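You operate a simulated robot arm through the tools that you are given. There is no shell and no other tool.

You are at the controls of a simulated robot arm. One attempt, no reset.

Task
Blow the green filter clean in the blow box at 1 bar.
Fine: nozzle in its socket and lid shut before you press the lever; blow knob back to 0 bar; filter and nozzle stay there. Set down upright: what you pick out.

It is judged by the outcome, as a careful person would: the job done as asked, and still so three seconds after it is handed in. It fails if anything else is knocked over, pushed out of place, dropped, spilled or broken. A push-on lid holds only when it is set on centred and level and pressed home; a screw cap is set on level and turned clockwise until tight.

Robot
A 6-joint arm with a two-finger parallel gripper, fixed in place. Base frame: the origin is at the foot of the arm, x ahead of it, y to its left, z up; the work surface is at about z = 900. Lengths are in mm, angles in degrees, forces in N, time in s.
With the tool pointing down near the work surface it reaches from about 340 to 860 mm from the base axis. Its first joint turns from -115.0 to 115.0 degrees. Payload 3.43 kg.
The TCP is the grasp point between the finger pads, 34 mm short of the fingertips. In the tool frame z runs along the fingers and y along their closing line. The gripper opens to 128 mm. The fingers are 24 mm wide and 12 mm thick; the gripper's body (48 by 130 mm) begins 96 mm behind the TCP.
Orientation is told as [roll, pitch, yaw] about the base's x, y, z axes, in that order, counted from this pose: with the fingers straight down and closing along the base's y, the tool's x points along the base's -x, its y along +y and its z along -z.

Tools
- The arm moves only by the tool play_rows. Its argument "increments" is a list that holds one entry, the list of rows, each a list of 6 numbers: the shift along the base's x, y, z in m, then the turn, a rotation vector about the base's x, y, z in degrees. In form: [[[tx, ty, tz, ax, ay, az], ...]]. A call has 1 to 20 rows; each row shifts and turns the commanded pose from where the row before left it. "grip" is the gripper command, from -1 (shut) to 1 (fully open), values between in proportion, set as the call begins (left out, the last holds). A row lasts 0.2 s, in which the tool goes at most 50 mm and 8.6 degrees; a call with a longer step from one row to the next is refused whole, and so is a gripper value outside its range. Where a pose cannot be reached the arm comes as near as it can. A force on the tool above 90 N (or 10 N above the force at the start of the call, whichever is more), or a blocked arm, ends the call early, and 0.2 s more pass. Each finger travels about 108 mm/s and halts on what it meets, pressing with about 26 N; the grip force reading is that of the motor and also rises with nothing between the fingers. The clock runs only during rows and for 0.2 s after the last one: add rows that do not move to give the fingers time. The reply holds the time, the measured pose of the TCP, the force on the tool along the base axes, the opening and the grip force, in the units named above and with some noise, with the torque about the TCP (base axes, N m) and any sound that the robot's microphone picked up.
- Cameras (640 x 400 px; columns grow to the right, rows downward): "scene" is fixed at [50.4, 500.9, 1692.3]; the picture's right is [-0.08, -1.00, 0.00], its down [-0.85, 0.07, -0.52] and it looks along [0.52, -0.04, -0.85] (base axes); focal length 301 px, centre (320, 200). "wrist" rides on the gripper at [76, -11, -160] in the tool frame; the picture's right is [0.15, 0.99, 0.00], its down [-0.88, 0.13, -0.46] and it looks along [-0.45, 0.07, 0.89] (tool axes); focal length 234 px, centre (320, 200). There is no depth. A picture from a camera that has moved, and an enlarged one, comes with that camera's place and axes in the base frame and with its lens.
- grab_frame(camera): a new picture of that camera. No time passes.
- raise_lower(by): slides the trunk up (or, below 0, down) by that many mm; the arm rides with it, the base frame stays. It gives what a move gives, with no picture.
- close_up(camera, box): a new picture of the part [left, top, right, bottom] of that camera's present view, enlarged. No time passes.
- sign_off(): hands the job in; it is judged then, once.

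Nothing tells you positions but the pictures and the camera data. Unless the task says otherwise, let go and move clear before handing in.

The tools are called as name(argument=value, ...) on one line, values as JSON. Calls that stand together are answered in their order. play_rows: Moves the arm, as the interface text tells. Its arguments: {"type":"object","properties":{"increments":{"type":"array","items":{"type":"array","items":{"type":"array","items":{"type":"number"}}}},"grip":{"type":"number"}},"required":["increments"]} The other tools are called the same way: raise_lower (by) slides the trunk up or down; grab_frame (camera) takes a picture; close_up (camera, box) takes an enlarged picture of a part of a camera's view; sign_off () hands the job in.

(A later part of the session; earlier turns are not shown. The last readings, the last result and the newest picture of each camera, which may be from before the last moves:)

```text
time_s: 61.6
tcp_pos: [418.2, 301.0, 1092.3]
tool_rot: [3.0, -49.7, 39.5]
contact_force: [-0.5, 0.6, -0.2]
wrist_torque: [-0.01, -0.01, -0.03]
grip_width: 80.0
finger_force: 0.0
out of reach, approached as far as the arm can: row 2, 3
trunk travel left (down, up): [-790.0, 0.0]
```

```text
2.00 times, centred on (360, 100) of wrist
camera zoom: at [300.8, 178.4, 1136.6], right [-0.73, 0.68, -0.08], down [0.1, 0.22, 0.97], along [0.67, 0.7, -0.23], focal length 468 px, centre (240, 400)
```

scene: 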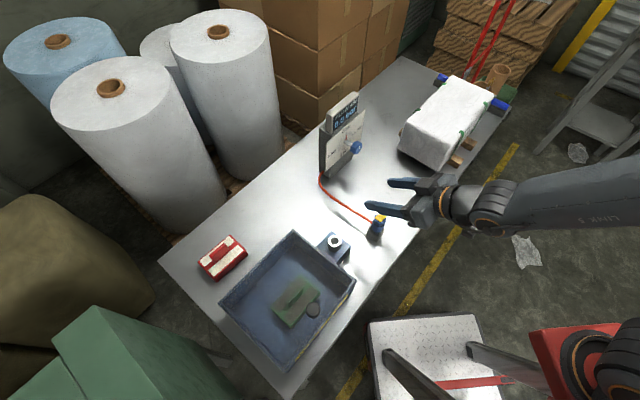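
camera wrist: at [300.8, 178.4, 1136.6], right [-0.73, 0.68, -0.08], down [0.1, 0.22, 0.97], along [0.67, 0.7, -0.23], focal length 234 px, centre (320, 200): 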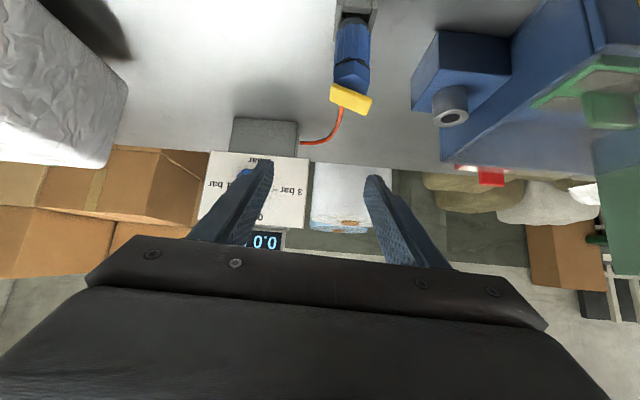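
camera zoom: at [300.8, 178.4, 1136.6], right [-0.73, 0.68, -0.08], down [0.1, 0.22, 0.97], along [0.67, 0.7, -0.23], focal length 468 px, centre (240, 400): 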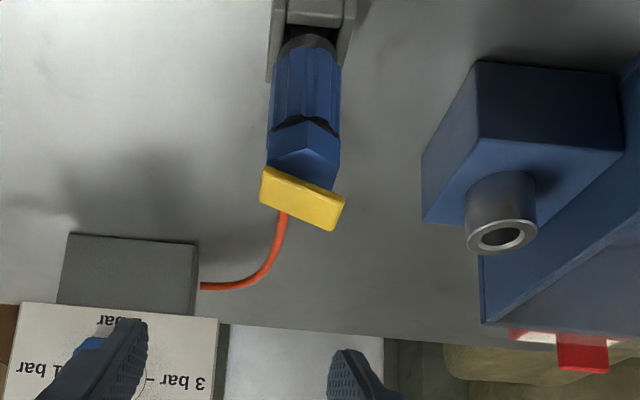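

The nozzle view is good: the lever slopes upward towards the box side. A tilt of about 40° still clears the lever and should be reachable here, so I'll reduce the tilt and go over the grasp point.

play_rows(increments=[[[0, 0, 0, -4.0, 2.98, -0.2], [0, 0, 0, -4.0, 2.98, -0.2], [-0.0071, 0.0066, -0.006, 0, 0, 0], [-0.0071, 0.0065, -0.006, 0, 0, 0], [0, 0, 0, 0, 0, 0]]], grip=0.25)

grab_frame(camera="wrist")

```text
time_s: 62.9
tcp_pos: [424.4, 296.2, 1095.8]
tool_rot: [-1.3, -40.2, 42.3]
contact_force: [0.1, -0.2, -0.2]
wrist_torque: [0.0, 0.03, 0.0]
grip_width: 79.8
finger_force: 0.0
out of reach, approached as far as the arm can: row 1, 3, 4
trunk travel left (down, up): [-790.0, 0.0]
```

```text
taken
camera wrist: at [310.9, 183.0, 1168.5], right [-0.74, 0.66, -0.11], down [0.18, 0.36, 0.91], along [0.65, 0.66, -0.39], focal length 234 px, centre (320, 200)
```

wrist: 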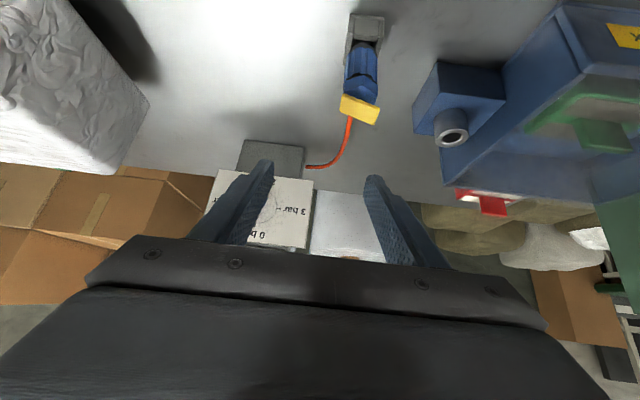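

Raising the trunk made it worse, so the shoulder should go lower relative to the wrist. I'll lift the tool first and then lower the trunk.

play_rows(increments=[[[0, 0, 0.04, 0, 0, 0], [0, 0, 0.04, 0, 0, 0], [0, 0, 0.04, 0, 0, 0], [0, 0, 0.04, 0, 0, 0], [0, 0, 0.04, 0, 0, 0], [0, 0, 0.04, 0, 0, 0], [0, 0, 0, 0, 0, 0]]], grip=0.25)

```text
time_s: 64.5
tcp_pos: [424.1, 299.3, 1331.5]
tool_rot: [-2.1, -40.4, 42.6]
contact_force: [-0.4, 0.4, 0.0]
wrist_torque: [-0.03, -0.01, -0.01]
grip_width: 80.3
finger_force: 0.1
out of reach, approached as far as the arm can: row 3
trunk travel left (down, up): [-790.0, 0.0]
```

raise_lower(by=-240)

grab_frame(camera="scene")

```text
time_s: 67.0
tcp_pos: [422.5, 296.6, 1091.8]
tool_rot: [-2.1, -40.4, 42.5]
contact_force: [0.9, -0.3, -0.1]
wrist_torque: [0.02, 0.01, 0.01]
grip_width: 80.2
finger_force: 0.1
trunk travel left (down, up): [-550.0, 240.0]
```

```text
taken
```

scene: 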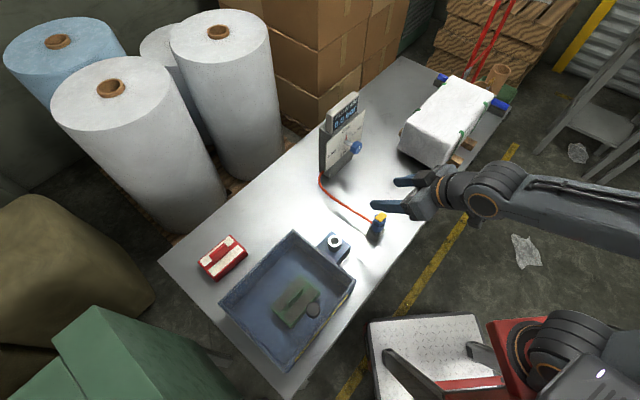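

play_rows(increments=[[[-0.0062, 0.0058, 0, 1.13, -0.06, -0.08], [-0.0062, 0.0058, 0, 1.13, -0.06, -0.08], [-0.0061, 0.0059, -0.002, 0, 0, 0], [0, 0, 0, 0, 0, 0]]], grip=0.25)

grab_frame(camera="wrist")

close_up(camera="wrist", box=[220, 20, 420, 200])

```text
time_s: 68.0
tcp_pos: [406.3, 315.9, 1088.6]
tool_rot: [-0.1, -42.0, 41.0]
contact_force: [0.3, 0.7, 0.7]
wrist_torque: [-0.04, 0.0, 0.0]
grip_width: 79.7
finger_force: 0.1
trunk travel left (down, up): [-550.0, 240.0]
```

```text
taken
camera wrist: at [290.9, 199.8, 1155.9], right [-0.73, 0.67, -0.1], down [0.18, 0.33, 0.93], along [0.66, 0.66, -0.36], focal length 234 px, centre (320, 200)
```

wrist: 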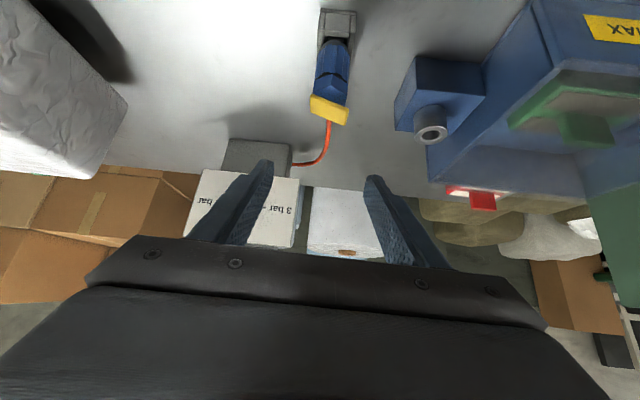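

```text
2.22 times, centred on (320, 110) of wrist
camera zoom: at [290.9, 199.8, 1155.9], right [-0.73, 0.67, -0.1], down [0.18, 0.33, 0.93], along [0.66, 0.66, -0.36], focal length 520 px, centre (320, 400)
```

zoom: 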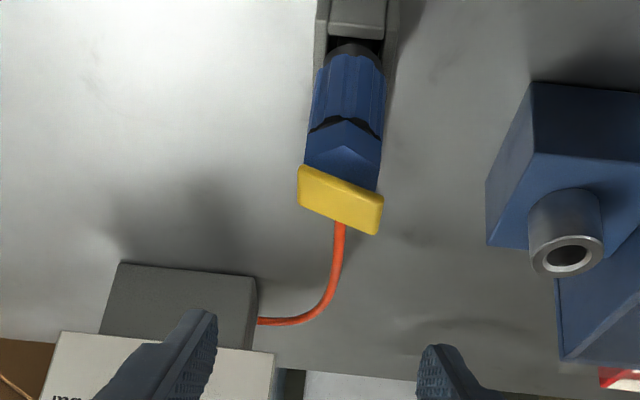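

Now the pose is fully reachable (tilt 42°, aligned with the nozzle). I'll lower to the body below the lever, staying above the holder.

play_rows(increments=[[[-0.0012, -0.0008, -0.03, 0, 0, 0], [-0.0012, -0.0008, -0.03, 0, 0, 0], [-0.0009, -0.0006, -0.025, 0, 0, 0], [0, 0, -0.018, 0, 0, 0], [0, 0, 0, 0, 0, 0]]], grip=0.25)

grab_frame(camera="wrist")

close_up(camera="wrist", box=[240, 80, 400, 260])

close_up(camera="scene", box=[340, 170, 460, 270])

```text
time_s: 69.2
tcp_pos: [401.4, 309.2, 993.2]
tool_rot: [0.0, -42.0, 41.0]
contact_force: [0.1, -0.7, -0.5]
wrist_torque: [0.02, -0.01, -0.01]
grip_width: 79.8
finger_force: 0.1
out of reach, approached as far as the arm can: row 4
trunk travel left (down, up): [-550.0, 240.0]
```

```text
taken
camera wrist: at [286.1, 195.6, 1060.0], right [-0.73, 0.68, -0.1], down [0.18, 0.33, 0.93], along [0.66, 0.66, -0.36], focal length 234 px, centre (320, 200)
```

wrist: 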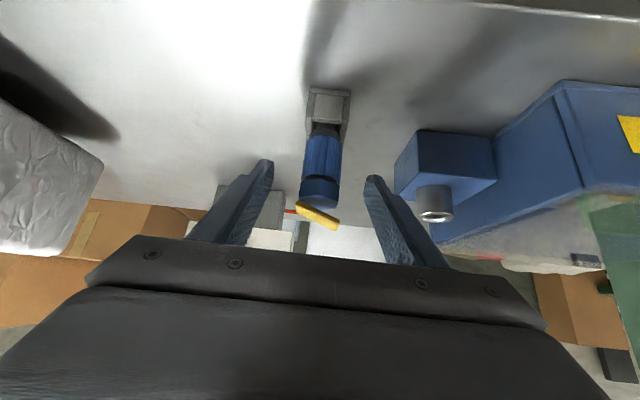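

```text
2.22 times, centred on (320, 170) of wrist
camera zoom: at [286.1, 195.6, 1060.0], right [-0.73, 0.68, -0.1], down [0.18, 0.33, 0.93], along [0.66, 0.66, -0.36], focal length 520 px, centre (320, 267)
```

zoom: 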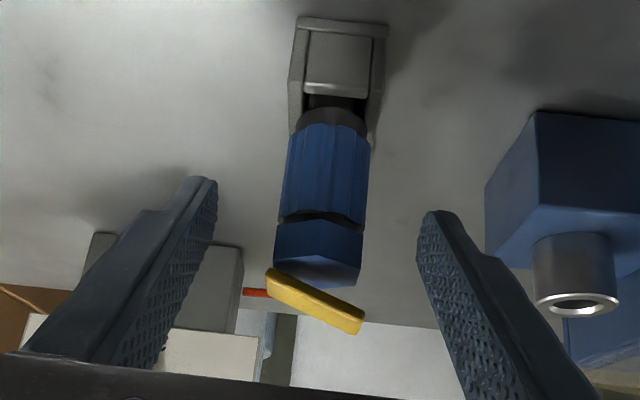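

```text
4.00 times, centred on (400, 220) of scene
camera zoom: at [50.4, 500.9, 1692.3], right [-0.08, -1.0, 0.0], down [-0.85, 0.07, -0.52], along [0.52, -0.04, -0.85], focal length 1204 px, centre (0, 120)
```

zoom: 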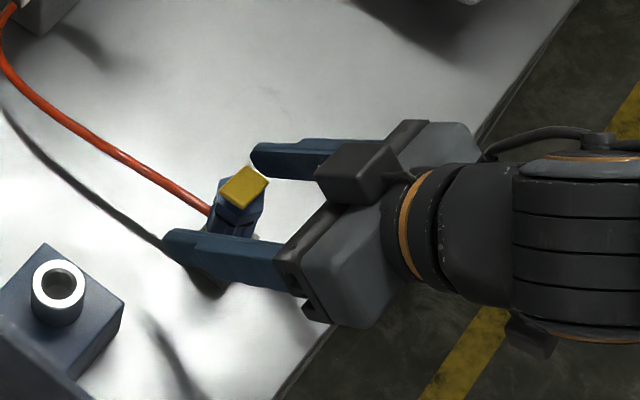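

The view shows the lever plate sits tilted above the octagonal body, and the fingers pass either side. The arm stopped 20 mm short, so I'll lower the trunk further: tool straight up first, then trunk down.

play_rows(increments=[[[0, 0, 0.04, 0, 0, 0], [0, 0, 0.04, 0, 0, 0], [0, 0, 0.04, 0, 0, 0], [0, 0, 0.04, 0, 0, 0], [0, 0, 0.04, 0, 0, 0], [0, 0, 0, 0, 0, 0]]], grip=0.25)

raise_lower(by=-150)

```text
time_s: 70.5
tcp_pos: [428.1, 334.0, 1180.4]
tool_rot: [0.0, -42.0, 41.0]
contact_force: [0.6, 0.2, 0.6]
wrist_torque: [-0.03, 0.01, 0.03]
grip_width: 79.9
finger_force: 0.0
out of reach, approached as far as the arm can: row 3, 4, 5
trunk travel left (down, up): [-550.0, 240.0]
```

```text
time_s: 72.3
tcp_pos: [467.7, 335.9, 1031.9]
tool_rot: [0.0, -41.9, 41.0]
contact_force: [0.0, -0.2, 0.6]
wrist_torque: [-0.01, 0.02, 0.01]
grip_width: 79.9
finger_force: 0.2
trunk travel left (down, up): [-400.0, 390.0]
```

grab_frame(camera="scene")

grab_frame(camera="wrist")

```text
taken
```

scene: 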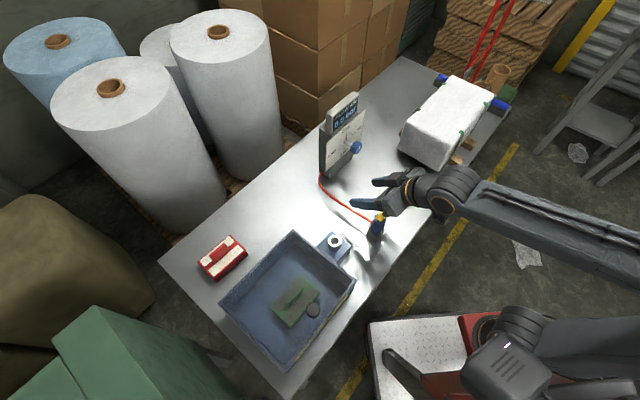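

```text
taken
camera wrist: at [352.7, 221.2, 1099.6], right [-0.73, 0.67, -0.1], down [0.18, 0.33, 0.93], along [0.66, 0.66, -0.36], focal length 234 px, centre (320, 200)
```

wrist: 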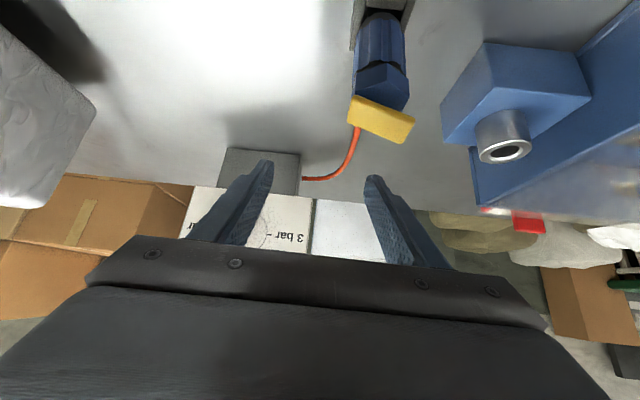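

Nothing was disturbed. I'll move back over the nozzle at a safe height and see whether this trunk height gives the reach.

play_rows(increments=[[[0, 0, 0.03, 0, 0, 0], [-0.0217, -0.0078, 0.01, 0, 0, 0], [-0.0217, -0.0078, 0, 0, 0, 0], [-0.0217, -0.0078, 0, 0, 0, 0], [0, 0, 0, 0, 0, 0]]], grip=0.25)

grab_frame(camera="wrist")

```text
time_s: 73.5
tcp_pos: [446.9, 361.4, 1064.9]
tool_rot: [0.0, -41.8, 41.0]
contact_force: [0.1, 0.4, 0.3]
wrist_torque: [-0.01, -0.01, 0.01]
grip_width: 80.1
finger_force: 0.1
out of reach, approached as far as the arm can: row 1, 2, 3, 4
trunk travel left (down, up): [-400.0, 390.0]
```

```text
taken
camera wrist: at [331.5, 247.6, 1133.2], right [-0.73, 0.67, -0.1], down [0.18, 0.33, 0.93], along [0.66, 0.66, -0.36], focal length 234 px, centre (320, 200)
```

wrist: 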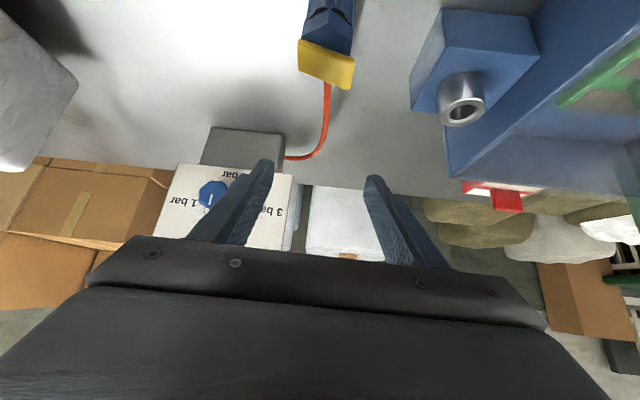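

This trunk height is too low now, so the usable band lies in between. I'll raise the trunk 100 mm, reduce the tilt to about 34° (still enough to pass under the lever) and return over the nozzle.

raise_lower(by=100)

play_rows(increments=[[[0, 0, 0, -2.62, 3.02, 0], [0, 0, 0, -2.62, 3.02, 0], [0, 0, 0, 0, 0, 0]]], grip=0.25)

```text
time_s: 74.8
tcp_pos: [448.2, 362.7, 1166.3]
tool_rot: [-0.1, -41.9, 41.0]
contact_force: [-0.7, 0.0, 1.2]
wrist_torque: [-0.01, -0.01, -0.02]
grip_width: 80.0
finger_force: 0.0
trunk travel left (down, up): [-500.0, 290.0]
```

```text
time_s: 75.6
tcp_pos: [448.0, 362.2, 1166.3]
tool_rot: [0.0, -33.9, 41.0]
contact_force: [0.7, -0.6, 0.2]
wrist_torque: [0.01, 0.02, 0.02]
grip_width: 79.9
finger_force: 0.0
trunk travel left (down, up): [-500.0, 290.0]
```

play_rows(increments=[[[-0.0165, -0.0175, -0.0287, 0, 0, 0], [-0.0165, -0.0175, -0.0287, 0, 0, 0], [-0.0164, -0.0175, -0.0287, 0, 0, 0], [0, 0, 0, 0, 0, 0]]], grip=0.25)

close_up(camera="wrist", box=[220, 20, 420, 200])

```text
time_s: 76.6
tcp_pos: [407.7, 316.2, 1075.9]
tool_rot: [0.1, -33.8, 40.9]
contact_force: [0.4, 0.4, 0.0]
wrist_torque: [0.0, 0.0, 0.01]
grip_width: 79.9
finger_force: 0.1
out of reach, approached as far as the arm can: row 3
trunk travel left (down, up): [-500.0, 290.0]
```

```text
2.22 times, centred on (320, 110) of wrist
camera zoom: at [301.0, 209.7, 1164.8], right [-0.74, 0.67, -0.08], down [0.27, 0.41, 0.87], along [0.61, 0.62, -0.49], focal length 520 px, centre (320, 400)
```

zoom: 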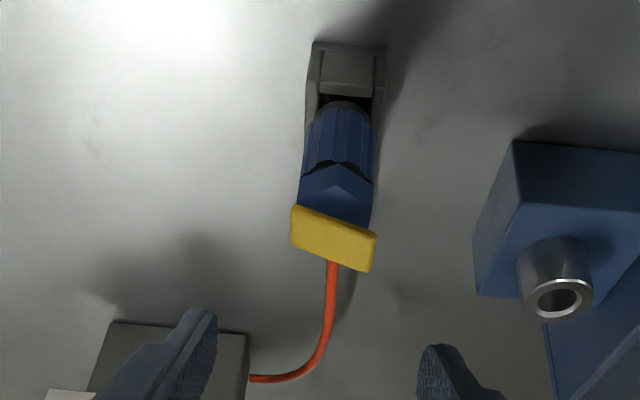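

raise_lower(by=100)

play_rows(increments=[[[0, 0, -0.035, 0, 0, 0], [0, 0, -0.035, 0, 0, 0], [-0.0035, -0.0027, -0.03, 0, 0, 0], [-0.0035, -0.0027, 0, 0, 0, 0], [0, 0, 0, 0, 0, 0]]], grip=0.25)

close_up(camera="wrist", box=[220, 20, 420, 200])

```text
time_s: 78.0
tcp_pos: [406.2, 318.1, 1177.1]
tool_rot: [0.1, -33.9, 41.1]
contact_force: [0.1, -0.5, 0.3]
wrist_torque: [0.0, 0.03, -0.03]
grip_width: 79.9
finger_force: 0.0
trunk travel left (down, up): [-600.0, 190.0]
```

```text
time_s: 79.2
tcp_pos: [400.7, 313.2, 1076.1]
tool_rot: [0.0, -33.9, 40.9]
contact_force: [-0.5, -0.2, -0.4]
wrist_torque: [-0.03, 0.01, 0.0]
grip_width: 80.1
finger_force: 0.0
trunk travel left (down, up): [-600.0, 190.0]
```

```text
2.22 times, centred on (320, 110) of wrist
camera zoom: at [293.5, 205.9, 1164.8], right [-0.74, 0.67, -0.08], down [0.27, 0.41, 0.87], along [0.61, 0.62, -0.49], focal length 520 px, centre (320, 400)
```

zoom: 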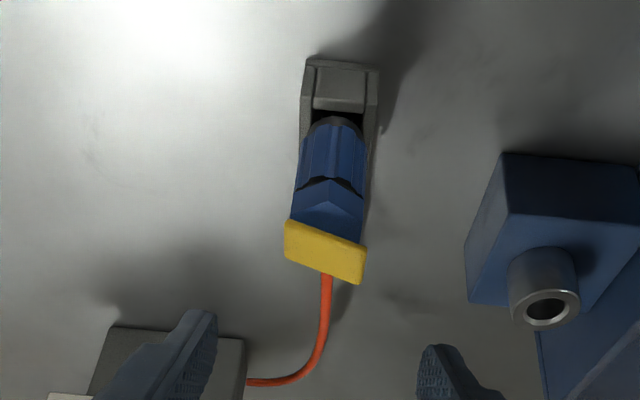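

This pose is reachable without limits. I'll make a small centring shift and descend to the body.

play_rows(increments=[[[-0.0008, -0.002, -0.03, 0, 0, 0], [-0.0008, -0.0021, -0.03, 0, 0, 0], [0, 0, -0.025, 0, 0, 0], [0, 0, -0.012, 0, 0, 0], [0, 0, -0.005, 0, 0, 0], [0, 0, 0, 0, 0, 0]]], grip=0.25)

grab_frame(camera="wrist")

close_up(camera="wrist", box=[220, 100, 420, 260])

close_up(camera="scene", box=[340, 180, 440, 260])

```text
time_s: 80.6
tcp_pos: [397.0, 308.5, 974.9]
tool_rot: [0.2, -33.9, 41.0]
contact_force: [-0.2, -0.2, -0.4]
wrist_torque: [0.03, 0.01, 0.03]
grip_width: 79.9
finger_force: 0.0
trunk travel left (down, up): [-600.0, 190.0]
```

```text
taken
camera wrist: at [291.4, 200.8, 1063.9], right [-0.74, 0.67, -0.08], down [0.27, 0.41, 0.87], along [0.61, 0.62, -0.49], focal length 234 px, centre (320, 200)
```

wrist: 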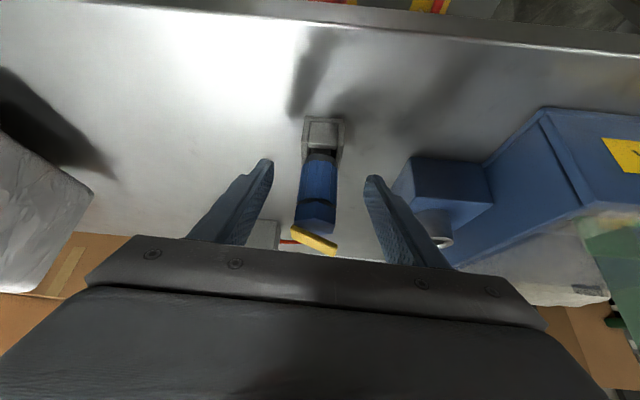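

```text
2.50 times, centred on (320, 180) of wrist
camera zoom: at [291.4, 200.8, 1063.9], right [-0.74, 0.67, -0.08], down [0.27, 0.41, 0.87], along [0.61, 0.62, -0.49], focal length 585 px, centre (320, 250)
```

zoom: 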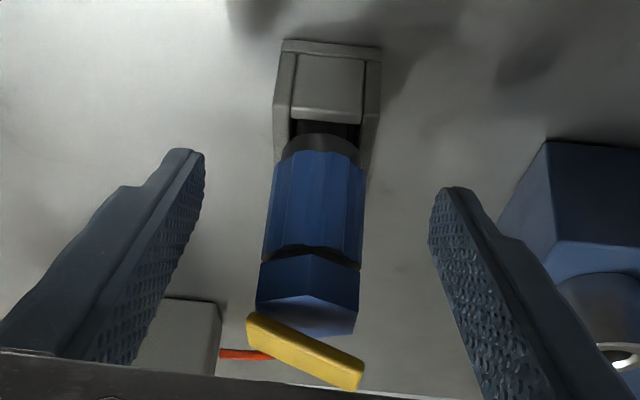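

```text
5.00 times, centred on (390, 220) of scene
camera zoom: at [50.4, 500.9, 1692.3], right [-0.08, -1.0, 0.0], down [-0.85, 0.07, -0.52], along [0.52, -0.04, -0.85], focal length 1504 px, centre (-30, 100)
```

zoom: 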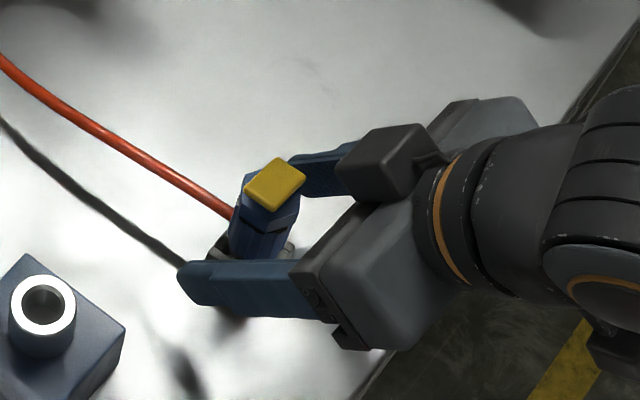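

The fingers straddle the body below the lever and above the holder. Closing now.

play_rows(increments=[[[0, 0, 0, 0, 0, 0], [0, 0, 0, 0, 0, 0], [0, 0, 0, 0, 0, 0], [0, 0, 0, 0, 0, 0]]], grip=-1)

close_up(camera="wrist", box=[220, 100, 420, 260])

close_up(camera="scene", box=[340, 180, 440, 260])

```text
time_s: 81.6
tcp_pos: [397.9, 308.4, 975.6]
tool_rot: [0.1, -34.0, 41.0]
contact_force: [-0.4, 0.4, 0.1]
wrist_torque: [0.03, 0.04, 0.0]
grip_width: 30.8
finger_force: 25.9
trunk travel left (down, up): [-600.0, 190.0]
```

```text
2.50 times, centred on (320, 180) of wrist
camera zoom: at [291.4, 200.9, 1064.1], right [-0.74, 0.67, -0.08], down [0.27, 0.41, 0.87], along [0.61, 0.62, -0.49], focal length 585 px, centre (320, 250)
```

zoom: 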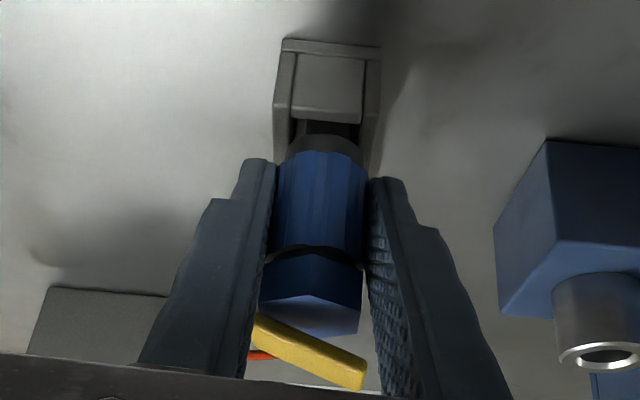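

```text
5.00 times, centred on (390, 220) of scene
camera zoom: at [50.4, 500.9, 1692.3], right [-0.08, -1.0, 0.0], down [-0.85, 0.07, -0.52], along [0.52, -0.04, -0.85], focal length 1504 px, centre (-30, 100)
```

zoom: 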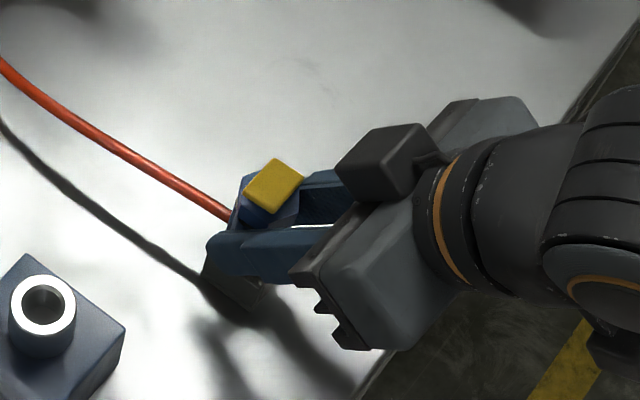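

The nozzle is gripped at 30.8 mm. I'll lift it straight out of its holder.

play_rows(increments=[[[0, 0, 0.005, 0, 0, 0], [0, 0, 0.01, 0, 0, 0], [0, 0, 0.015, 0, 0, 0], [0, 0, 0, 0, 0, 0]]])

play_rows(increments=[[[0, 0, 0.02, 0, 0, 0], [0, 0, 0.02, 0, 0, 0], [0, 0, 0.02, 0, 0, 0], [0, 0, 0.02, 0, 0, 0], [0, 0, 0, 0, 0, 0]]])

grab_frame(camera="wrist")

grab_frame(camera="scene")

```text
time_s: 82.6
tcp_pos: [397.3, 308.1, 1005.1]
tool_rot: [0.0, -33.9, 41.1]
contact_force: [0.1, -0.4, -0.7]
wrist_torque: [0.02, 0.0, -0.02]
grip_width: 31.0
finger_force: 25.7
trunk travel left (down, up): [-600.0, 190.0]
```

```text
time_s: 83.8
tcp_pos: [399.1, 308.9, 1085.1]
tool_rot: [-0.1, -33.9, 41.0]
contact_force: [0.5, 0.1, -1.2]
wrist_torque: [-0.01, 0.0, 0.01]
grip_width: 30.9
finger_force: 25.3
trunk travel left (down, up): [-600.0, 190.0]
```

```text
taken
camera wrist: at [292.0, 200.8, 1175.0], right [-0.74, 0.67, -0.08], down [0.27, 0.41, 0.87], along [0.61, 0.62, -0.49], focal length 234 px, centre (320, 200)
```

wrist: 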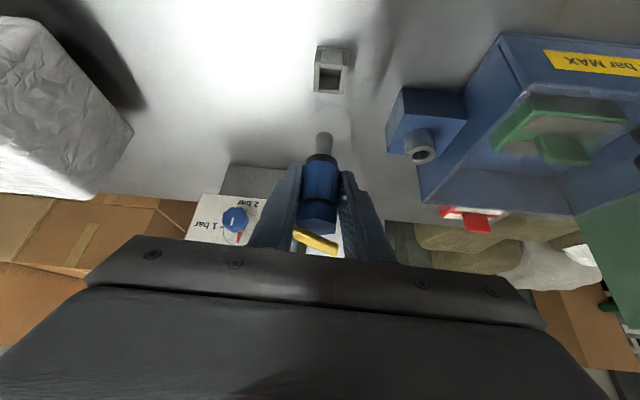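

```text
taken
```

scene: 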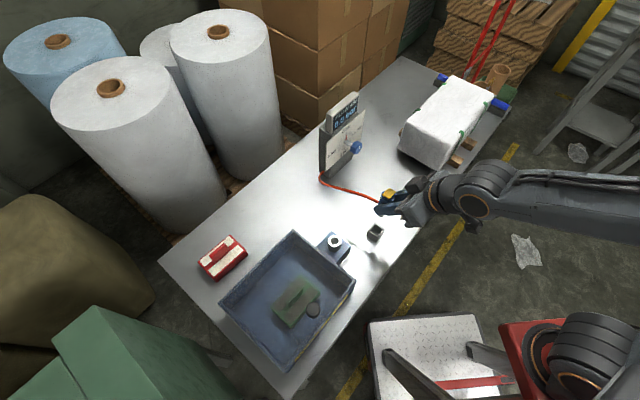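

close_up(camera="wrist", box=[270, 30, 450, 270])

close_up(camera="scene", box=[310, 170, 430, 270])

```text
1.67 times, centred on (360, 150) of wrist
camera zoom: at [292.0, 200.8, 1175.0], right [-0.74, 0.67, -0.08], down [0.27, 0.41, 0.87], along [0.61, 0.62, -0.49], focal length 390 px, centre (253, 283)
```

zoom: 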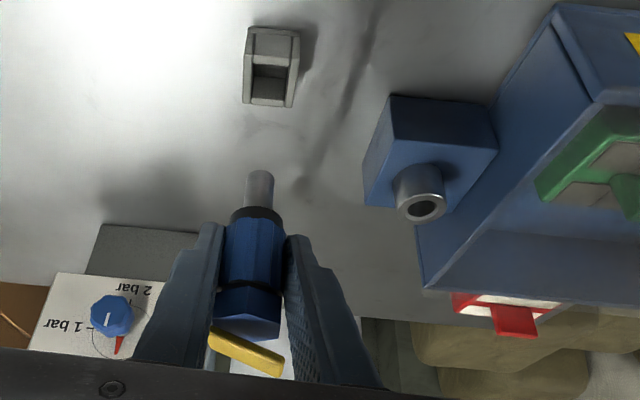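

```text
4.00 times, centred on (370, 220) of scene
camera zoom: at [50.4, 500.9, 1692.3], right [-0.08, -1.0, 0.0], down [-0.85, 0.07, -0.52], along [0.52, -0.04, -0.85], focal length 1204 px, centre (120, 120)
```

zoom: 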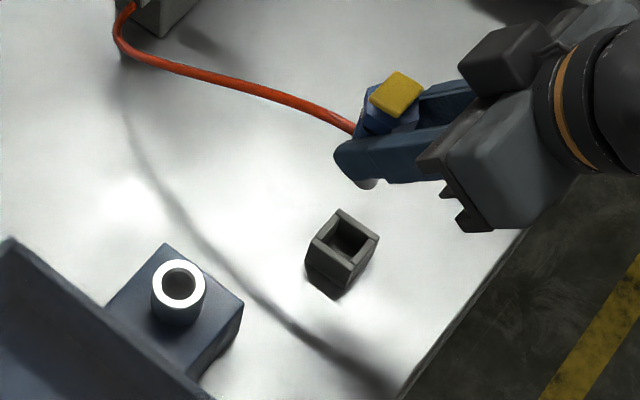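

The tip is a gray pin about 16 mm wide with a collar above it, and the socket hole is about 20 mm. I'll carry the nozzle to hover over the socket and check alignment in both cameras before lowering.

play_rows(increments=[[[-0.0092, 0.0249, 0, 0, 0, 0], [-0.0092, 0.0249, 0, 0, 0, 0], [-0.0092, 0.0249, 0, 0, 0, 0], [-0.0092, 0.0249, 0, 0, 0, 0], [-0.0093, 0.0248, 0, 0, 0, 0], [0, 0, -0.01, 0, 0, 0], [0, 0, 0, 0, 0, 0]]])

grab_frame(camera="wrist")

close_up(camera="wrist", box=[250, 60, 400, 260])

close_up(camera="scene", box=[290, 190, 390, 280])

```text
time_s: 85.4
tcp_pos: [352.5, 433.9, 1074.5]
tool_rot: [0.1, -33.9, 40.9]
contact_force: [-0.1, -0.2, -1.2]
wrist_torque: [0.01, 0.02, 0.0]
grip_width: 31.1
finger_force: 26.0
trunk travel left (down, up): [-600.0, 190.0]
```

```text
taken
camera wrist: at [246.1, 325.8, 1164.0], right [-0.74, 0.67, -0.08], down [0.27, 0.41, 0.87], along [0.61, 0.62, -0.49], focal length 234 px, centre (320, 200)
```

wrist: 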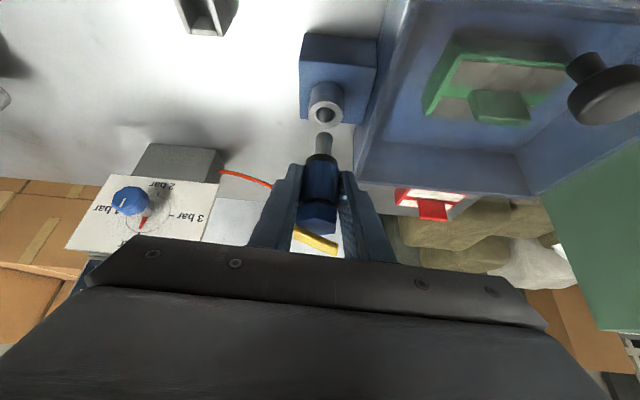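

```text
2.00 times, centred on (325, 160) of wrist
camera zoom: at [246.1, 325.8, 1164.0], right [-0.74, 0.67, -0.08], down [0.27, 0.41, 0.87], along [0.61, 0.62, -0.49], focal length 468 px, centre (310, 280)
```

zoom: 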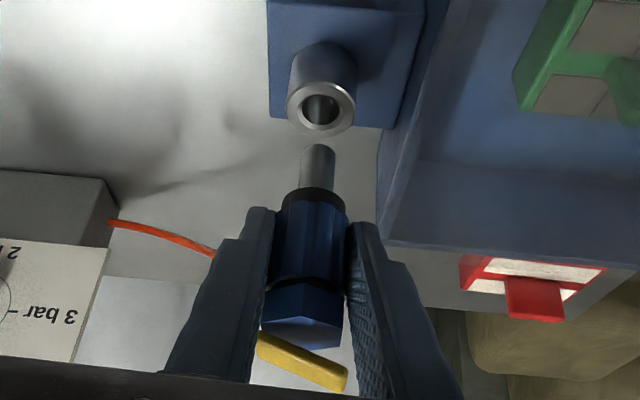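

```text
4.44 times, centred on (340, 235) of scene
camera zoom: at [50.4, 500.9, 1692.3], right [-0.08, -1.0, 0.0], down [-0.85, 0.07, -0.52], along [0.52, -0.04, -0.85], focal length 1337 px, centre (231, 44)
```

zoom: 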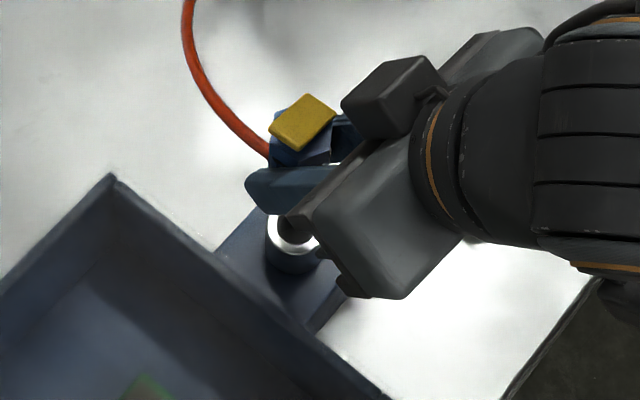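

close_up(camera="wrist", box=[295, 90, 355, 175])

close_up(camera="scene", box=[315, 200, 375, 260])

```text
4.71 times, centred on (325, 132) of wrist
camera zoom: at [246.1, 325.8, 1164.0], right [-0.74, 0.67, -0.08], down [0.27, 0.41, 0.87], along [0.61, 0.62, -0.49], focal length 1102 px, centre (296, 518)
```

zoom: 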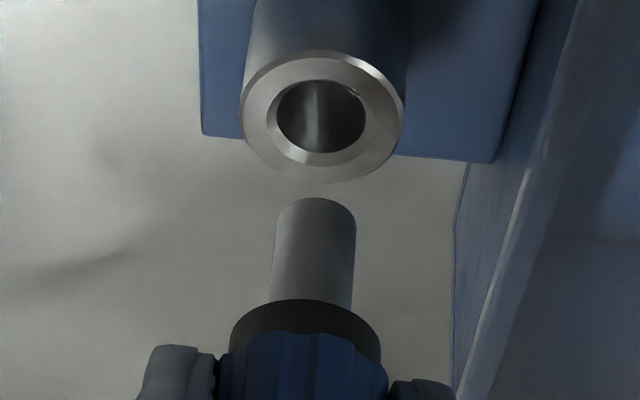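

```text
6.67 times, centred on (345, 230) of scene
camera zoom: at [50.4, 500.9, 1692.3], right [-0.08, -1.0, 0.0], down [-0.85, 0.07, -0.52], along [0.52, -0.04, -0.85], focal length 2006 px, centre (153, 0)
```

zoom: 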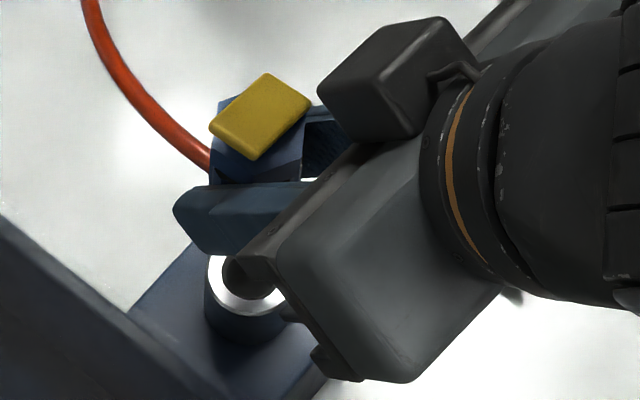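

In the wrist view the tip axis lines up with the socket centre to within about half a millimetre sideways, and the hole has a guiding chamfer. I'll lower slowly and watch the force.

play_rows(increments=[[[0, -0.0006, -0.008, 0, 0, 0], [0, 0, -0.008, 0, 0, 0], [0, 0, 0, 0, 0, 0]]])

close_up(camera="wrist", box=[295, 90, 355, 175])

```text
time_s: 86.2
tcp_pos: [352.4, 432.4, 1058.6]
tool_rot: [0.1, -34.0, 41.1]
contact_force: [-0.4, -0.3, -0.6]
wrist_torque: [-0.05, 0.0, 0.03]
grip_width: 30.6
finger_force: 25.7
trunk travel left (down, up): [-600.0, 190.0]
```

```text
4.71 times, centred on (325, 132) of wrist
camera zoom: at [245.9, 324.7, 1147.3], right [-0.74, 0.67, -0.08], down [0.27, 0.41, 0.87], along [0.61, 0.62, -0.49], focal length 1102 px, centre (296, 518)
```

zoom: 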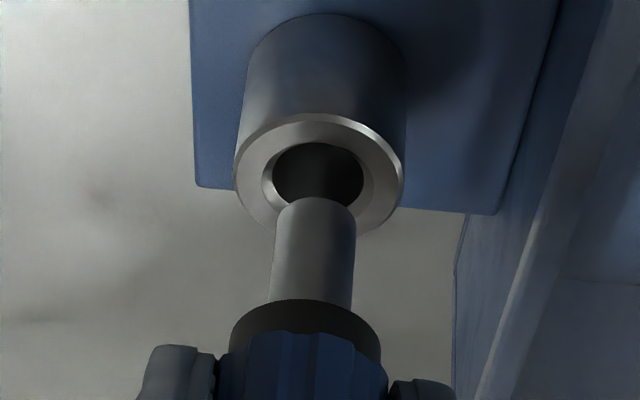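

play_rows(increments=[[[0, 0, -0.004, 0, 0, 0], [0, 0, -0.004, 0, 0, 0], [0, 0, 0, 0, 0, 0]]])

close_up(camera="wrist", box=[295, 90, 355, 175])

```text
time_s: 87.0
tcp_pos: [352.3, 431.5, 1050.9]
tool_rot: [0.1, -33.8, 41.0]
contact_force: [0.6, -0.9, -2.0]
wrist_torque: [-0.04, 0.0, -0.01]
grip_width: 30.7
finger_force: 25.9
trunk travel left (down, up): [-600.0, 190.0]
```

```text
4.71 times, centred on (325, 132) of wrist
camera zoom: at [245.9, 324.4, 1139.5], right [-0.74, 0.67, -0.08], down [0.27, 0.41, 0.87], along [0.61, 0.62, -0.49], focal length 1102 px, centre (296, 518)
```

zoom: 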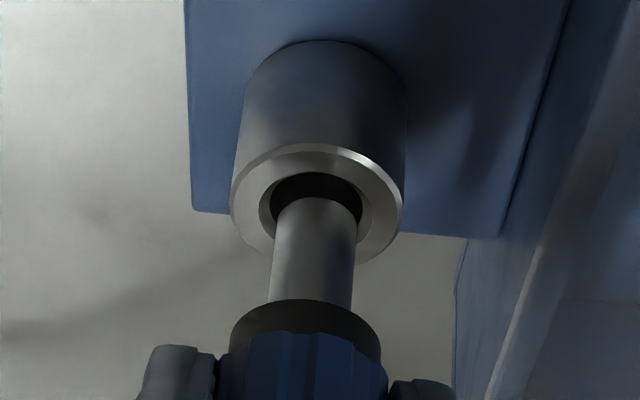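

play_rows(increments=[[[0, 0, -0.002, 0, 0, 0], [0, 0, -0.002, 0, 0, 0], [0, 0, 0, 0, 0, 0]]])

close_up(camera="wrist", box=[295, 90, 355, 175])

```text
time_s: 87.8
tcp_pos: [352.3, 432.6, 1045.5]
tool_rot: [0.0, -33.9, 41.0]
contact_force: [0.0, 0.1, -1.1]
wrist_torque: [-0.02, 0.01, 0.0]
grip_width: 30.8
finger_force: 25.9
trunk travel left (down, up): [-600.0, 190.0]
```

```text
4.71 times, centred on (325, 132) of wrist
camera zoom: at [245.2, 325.0, 1136.0], right [-0.74, 0.67, -0.08], down [0.27, 0.41, 0.87], along [0.61, 0.62, -0.49], focal length 1102 px, centre (296, 518)
```

zoom: 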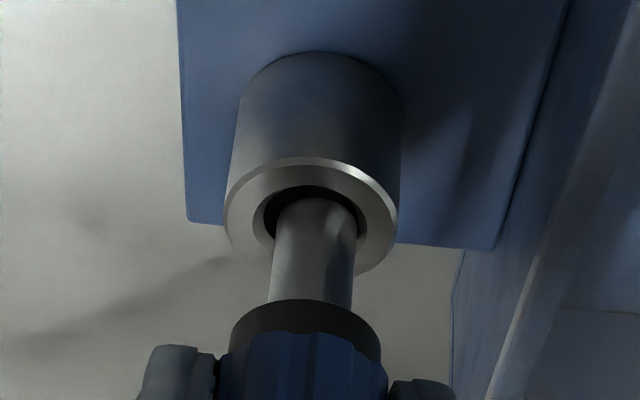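

play_rows(increments=[[[0.0004, -0.0004, -0.002, 0, 0, 0], [0, 0, -0.002, 0, 0, 0], [0, 0, 0, 0, 0, 0]]])

close_up(camera="wrist", box=[295, 90, 355, 175])

```text
time_s: 88.6
tcp_pos: [353.0, 432.9, 1041.6]
tool_rot: [0.0, -33.8, 40.9]
contact_force: [-0.2, -0.2, -0.9]
wrist_torque: [0.0, 0.02, -0.04]
grip_width: 31.0
finger_force: 26.8
trunk travel left (down, up): [-600.0, 190.0]
```

```text
4.71 times, centred on (325, 132) of wrist
camera zoom: at [246.0, 324.5, 1132.1], right [-0.74, 0.67, -0.08], down [0.27, 0.41, 0.87], along [0.61, 0.62, -0.49], focal length 1102 px, centre (296, 518)
```

zoom: 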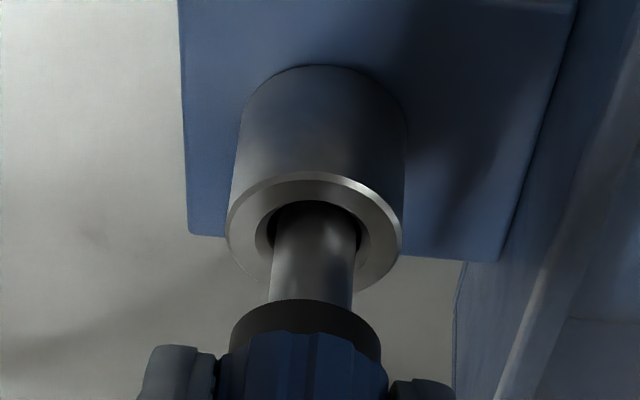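

The tip is entering the socket hole cleanly with no contact force. I'll keep lowering in small steps.

play_rows(increments=[[[0, 0, -0.003, 0, 0, 0], [0, 0, -0.003, 0, 0, 0], [0, 0, -0.003, 0, 0, 0], [0, 0, 0, 0, 0, 0]]])

play_rows(increments=[[[0, 0, -0.003, 0, 0, 0], [0, 0, -0.003, 0, 0, 0], [0, 0, -0.003, 0, 0, 0], [0, 0, 0, 0, 0, 0]]])

close_up(camera="wrist", box=[280, 90, 360, 200])

```text
time_s: 89.6
tcp_pos: [351.2, 430.9, 1034.8]
tool_rot: [0.0, -33.9, 41.1]
contact_force: [0.0, -0.5, -1.2]
wrist_torque: [0.01, 0.03, 0.0]
grip_width: 30.9
finger_force: 25.5
trunk travel left (down, up): [-600.0, 190.0]
```

```text
time_s: 90.6
tcp_pos: [350.8, 431.4, 1024.6]
tool_rot: [0.2, -34.0, 41.0]
contact_force: [-3.2, -1.4, 9.5]
wrist_torque: [-0.06, 0.06, -0.1]
grip_width: 30.9
finger_force: 26.4
trunk travel left (down, up): [-600.0, 190.0]
```

```text
3.64 times, centred on (320, 145) of wrist
camera zoom: at [245.3, 324.1, 1114.5], right [-0.74, 0.67, -0.08], down [0.27, 0.41, 0.87], along [0.61, 0.62, -0.49], focal length 852 px, centre (320, 400)
```

zoom: 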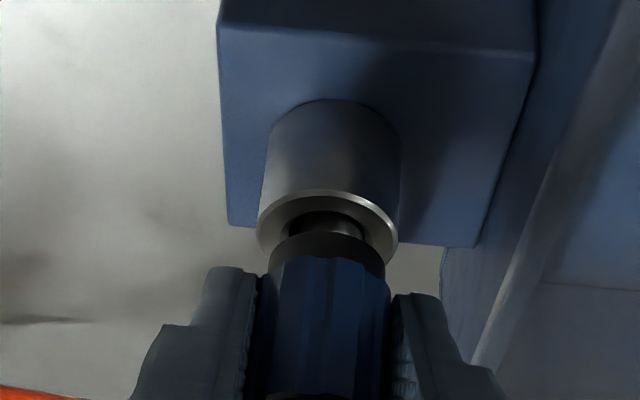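

play_rows(increments=[[[-0.0006, -0.0005, 0, 0, 0, 0], [0, 0, 0, 0, 0, 0]]])

play_rows(increments=[[[0, 0, -0.002, 0, 0, 0], [0, 0, 0, 0, 0, 0]]])

```text
time_s: 91.2
tcp_pos: [352.3, 433.4, 1025.2]
tool_rot: [0.0, -33.9, 41.0]
contact_force: [1.0, 1.4, 8.2]
wrist_torque: [0.16, -0.17, -0.05]
grip_width: 30.8
finger_force: 26.3
trunk travel left (down, up): [-600.0, 190.0]
```

```text
time_s: 91.8
tcp_pos: [351.9, 431.1, 1024.0]
tool_rot: [0.1, -34.1, 40.9]
contact_force: [-1.0, 5.0, 22.6]
wrist_torque: [0.33, -0.18, -0.07]
grip_width: 30.9
finger_force: 26.4
trunk travel left (down, up): [-600.0, 190.0]
```

close_up(camera="wrist", box=[290, 120, 360, 190])

close_up(camera="scene", box=[305, 200, 375, 270])

```text
5.71 times, centred on (325, 155) of wrist
camera zoom: at [245.3, 323.7, 1112.6], right [-0.74, 0.67, -0.08], down [0.27, 0.41, 0.87], along [0.61, 0.62, -0.48], focal length 1338 px, centre (291, 457)
```

zoom: 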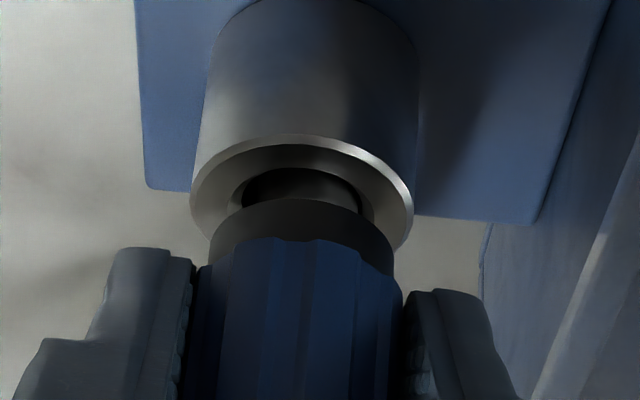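

```text
5.71 times, centred on (340, 235) of scene
camera zoom: at [50.4, 500.9, 1692.3], right [-0.08, -1.0, 0.0], down [-0.85, 0.07, -0.52], along [0.52, -0.04, -0.85], focal length 1719 px, centre (206, 0)
```

zoom: 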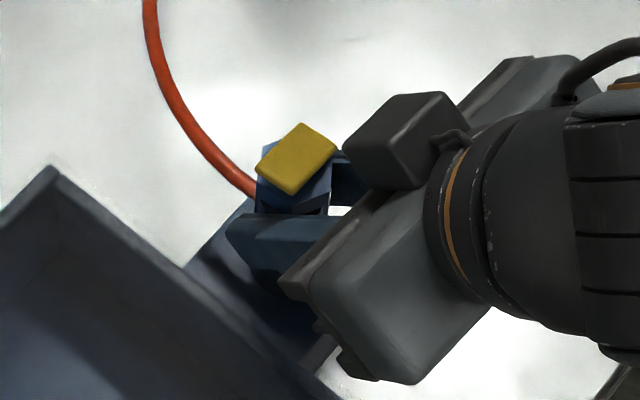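

The vertical force acts through the nozzle axis, so the pin seems to have reached the bottom of the socket. I'll push very slightly more to confirm before letting go.

play_rows(increments=[[[0, 0, -0.0015, 0, 0, 0], [0, 0, 0, 0, 0, 0], [0, 0, 0, 0, 0, 0]]])

close_up(camera="wrist", box=[290, 120, 360, 190])

```text
time_s: 92.6
tcp_pos: [352.0, 430.7, 1019.9]
tool_rot: [0.1, -34.0, 41.1]
contact_force: [0.9, 7.4, 21.2]
wrist_torque: [0.46, -0.2, -0.03]
grip_width: 30.7
finger_force: 25.8
trunk travel left (down, up): [-600.0, 190.0]
```

```text
5.71 times, centred on (325, 155) of wrist
camera zoom: at [245.1, 323.6, 1110.4], right [-0.74, 0.67, -0.08], down [0.27, 0.41, 0.87], along [0.61, 0.62, -0.49], focal length 1338 px, centre (291, 457)
```

zoom: 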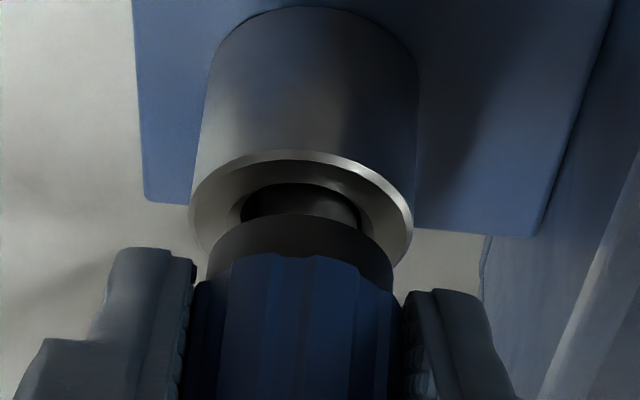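

The gripper slipped about 3 mm down the body while the nozzle stayed put, so the nozzle is firmly at the bottom of the socket. I'll relieve the push, open a little, and check that it stands by itself.

play_rows(increments=[[[0, 0.0004, 0.0015, 0, 0, 0], [0, 0, 0.0005, 0, 0, 0], [0, 0, 0, 0, 0, 0]]])

play_rows(increments=[[[0, 0, 0, 0, 0, 0], [0, 0, 0, 0, 0, 0], [0, 0, 0, 0, 0, 0]]], grip=-0.25)

close_up(camera="wrist", box=[250, 100, 400, 250])

```text
time_s: 93.4
tcp_pos: [351.3, 431.3, 1020.8]
tool_rot: [0.0, -33.8, 41.1]
contact_force: [-0.4, 11.4, -6.5]
wrist_torque: [0.51, 0.09, -0.02]
grip_width: 30.5
finger_force: 26.4
trunk travel left (down, up): [-600.0, 190.0]
```

```text
time_s: 94.2
tcp_pos: [352.4, 431.5, 1023.0]
tool_rot: [0.1, -33.9, 41.0]
contact_force: [0.0, 0.0, 0.0]
wrist_torque: [0.02, -0.01, 0.01]
grip_width: 47.9
finger_force: 0.1
trunk travel left (down, up): [-600.0, 190.0]
```

```text
2.67 times, centred on (325, 175) of wrist
camera zoom: at [245.7, 323.8, 1112.4], right [-0.74, 0.67, -0.08], down [0.27, 0.41, 0.87], along [0.61, 0.62, -0.49], focal length 624 px, centre (307, 267)
```

zoom: 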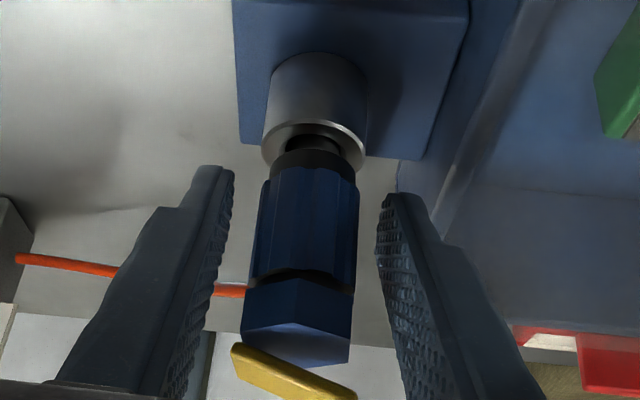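

close_up(camera="wrist", box=[290, 120, 360, 190])

close_up(camera="scene", box=[305, 200, 375, 270])

```text
5.71 times, centred on (325, 155) of wrist
camera zoom: at [245.7, 323.8, 1112.4], right [-0.74, 0.67, -0.08], down [0.27, 0.41, 0.87], along [0.61, 0.62, -0.49], focal length 1338 px, centre (291, 457)
```

zoom: 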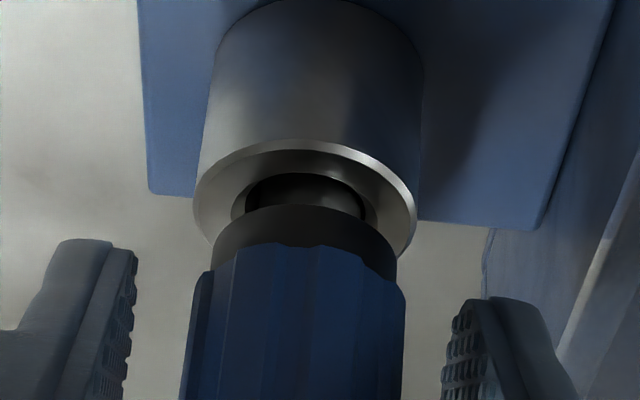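

```text
5.71 times, centred on (340, 235) of scene
camera zoom: at [50.4, 500.9, 1692.3], right [-0.08, -1.0, 0.0], down [-0.85, 0.07, -0.52], along [0.52, -0.04, -0.85], focal length 1719 px, centre (206, 0)
```

zoom: 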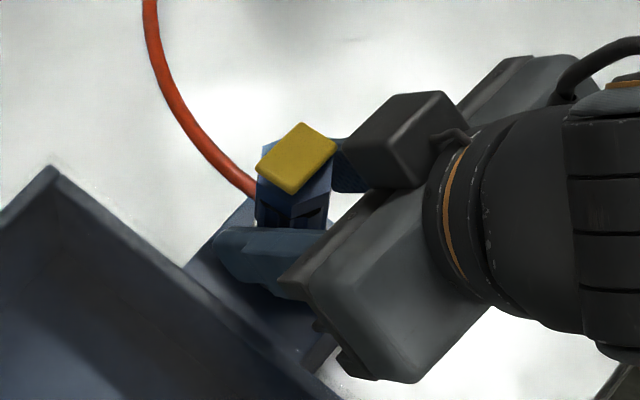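

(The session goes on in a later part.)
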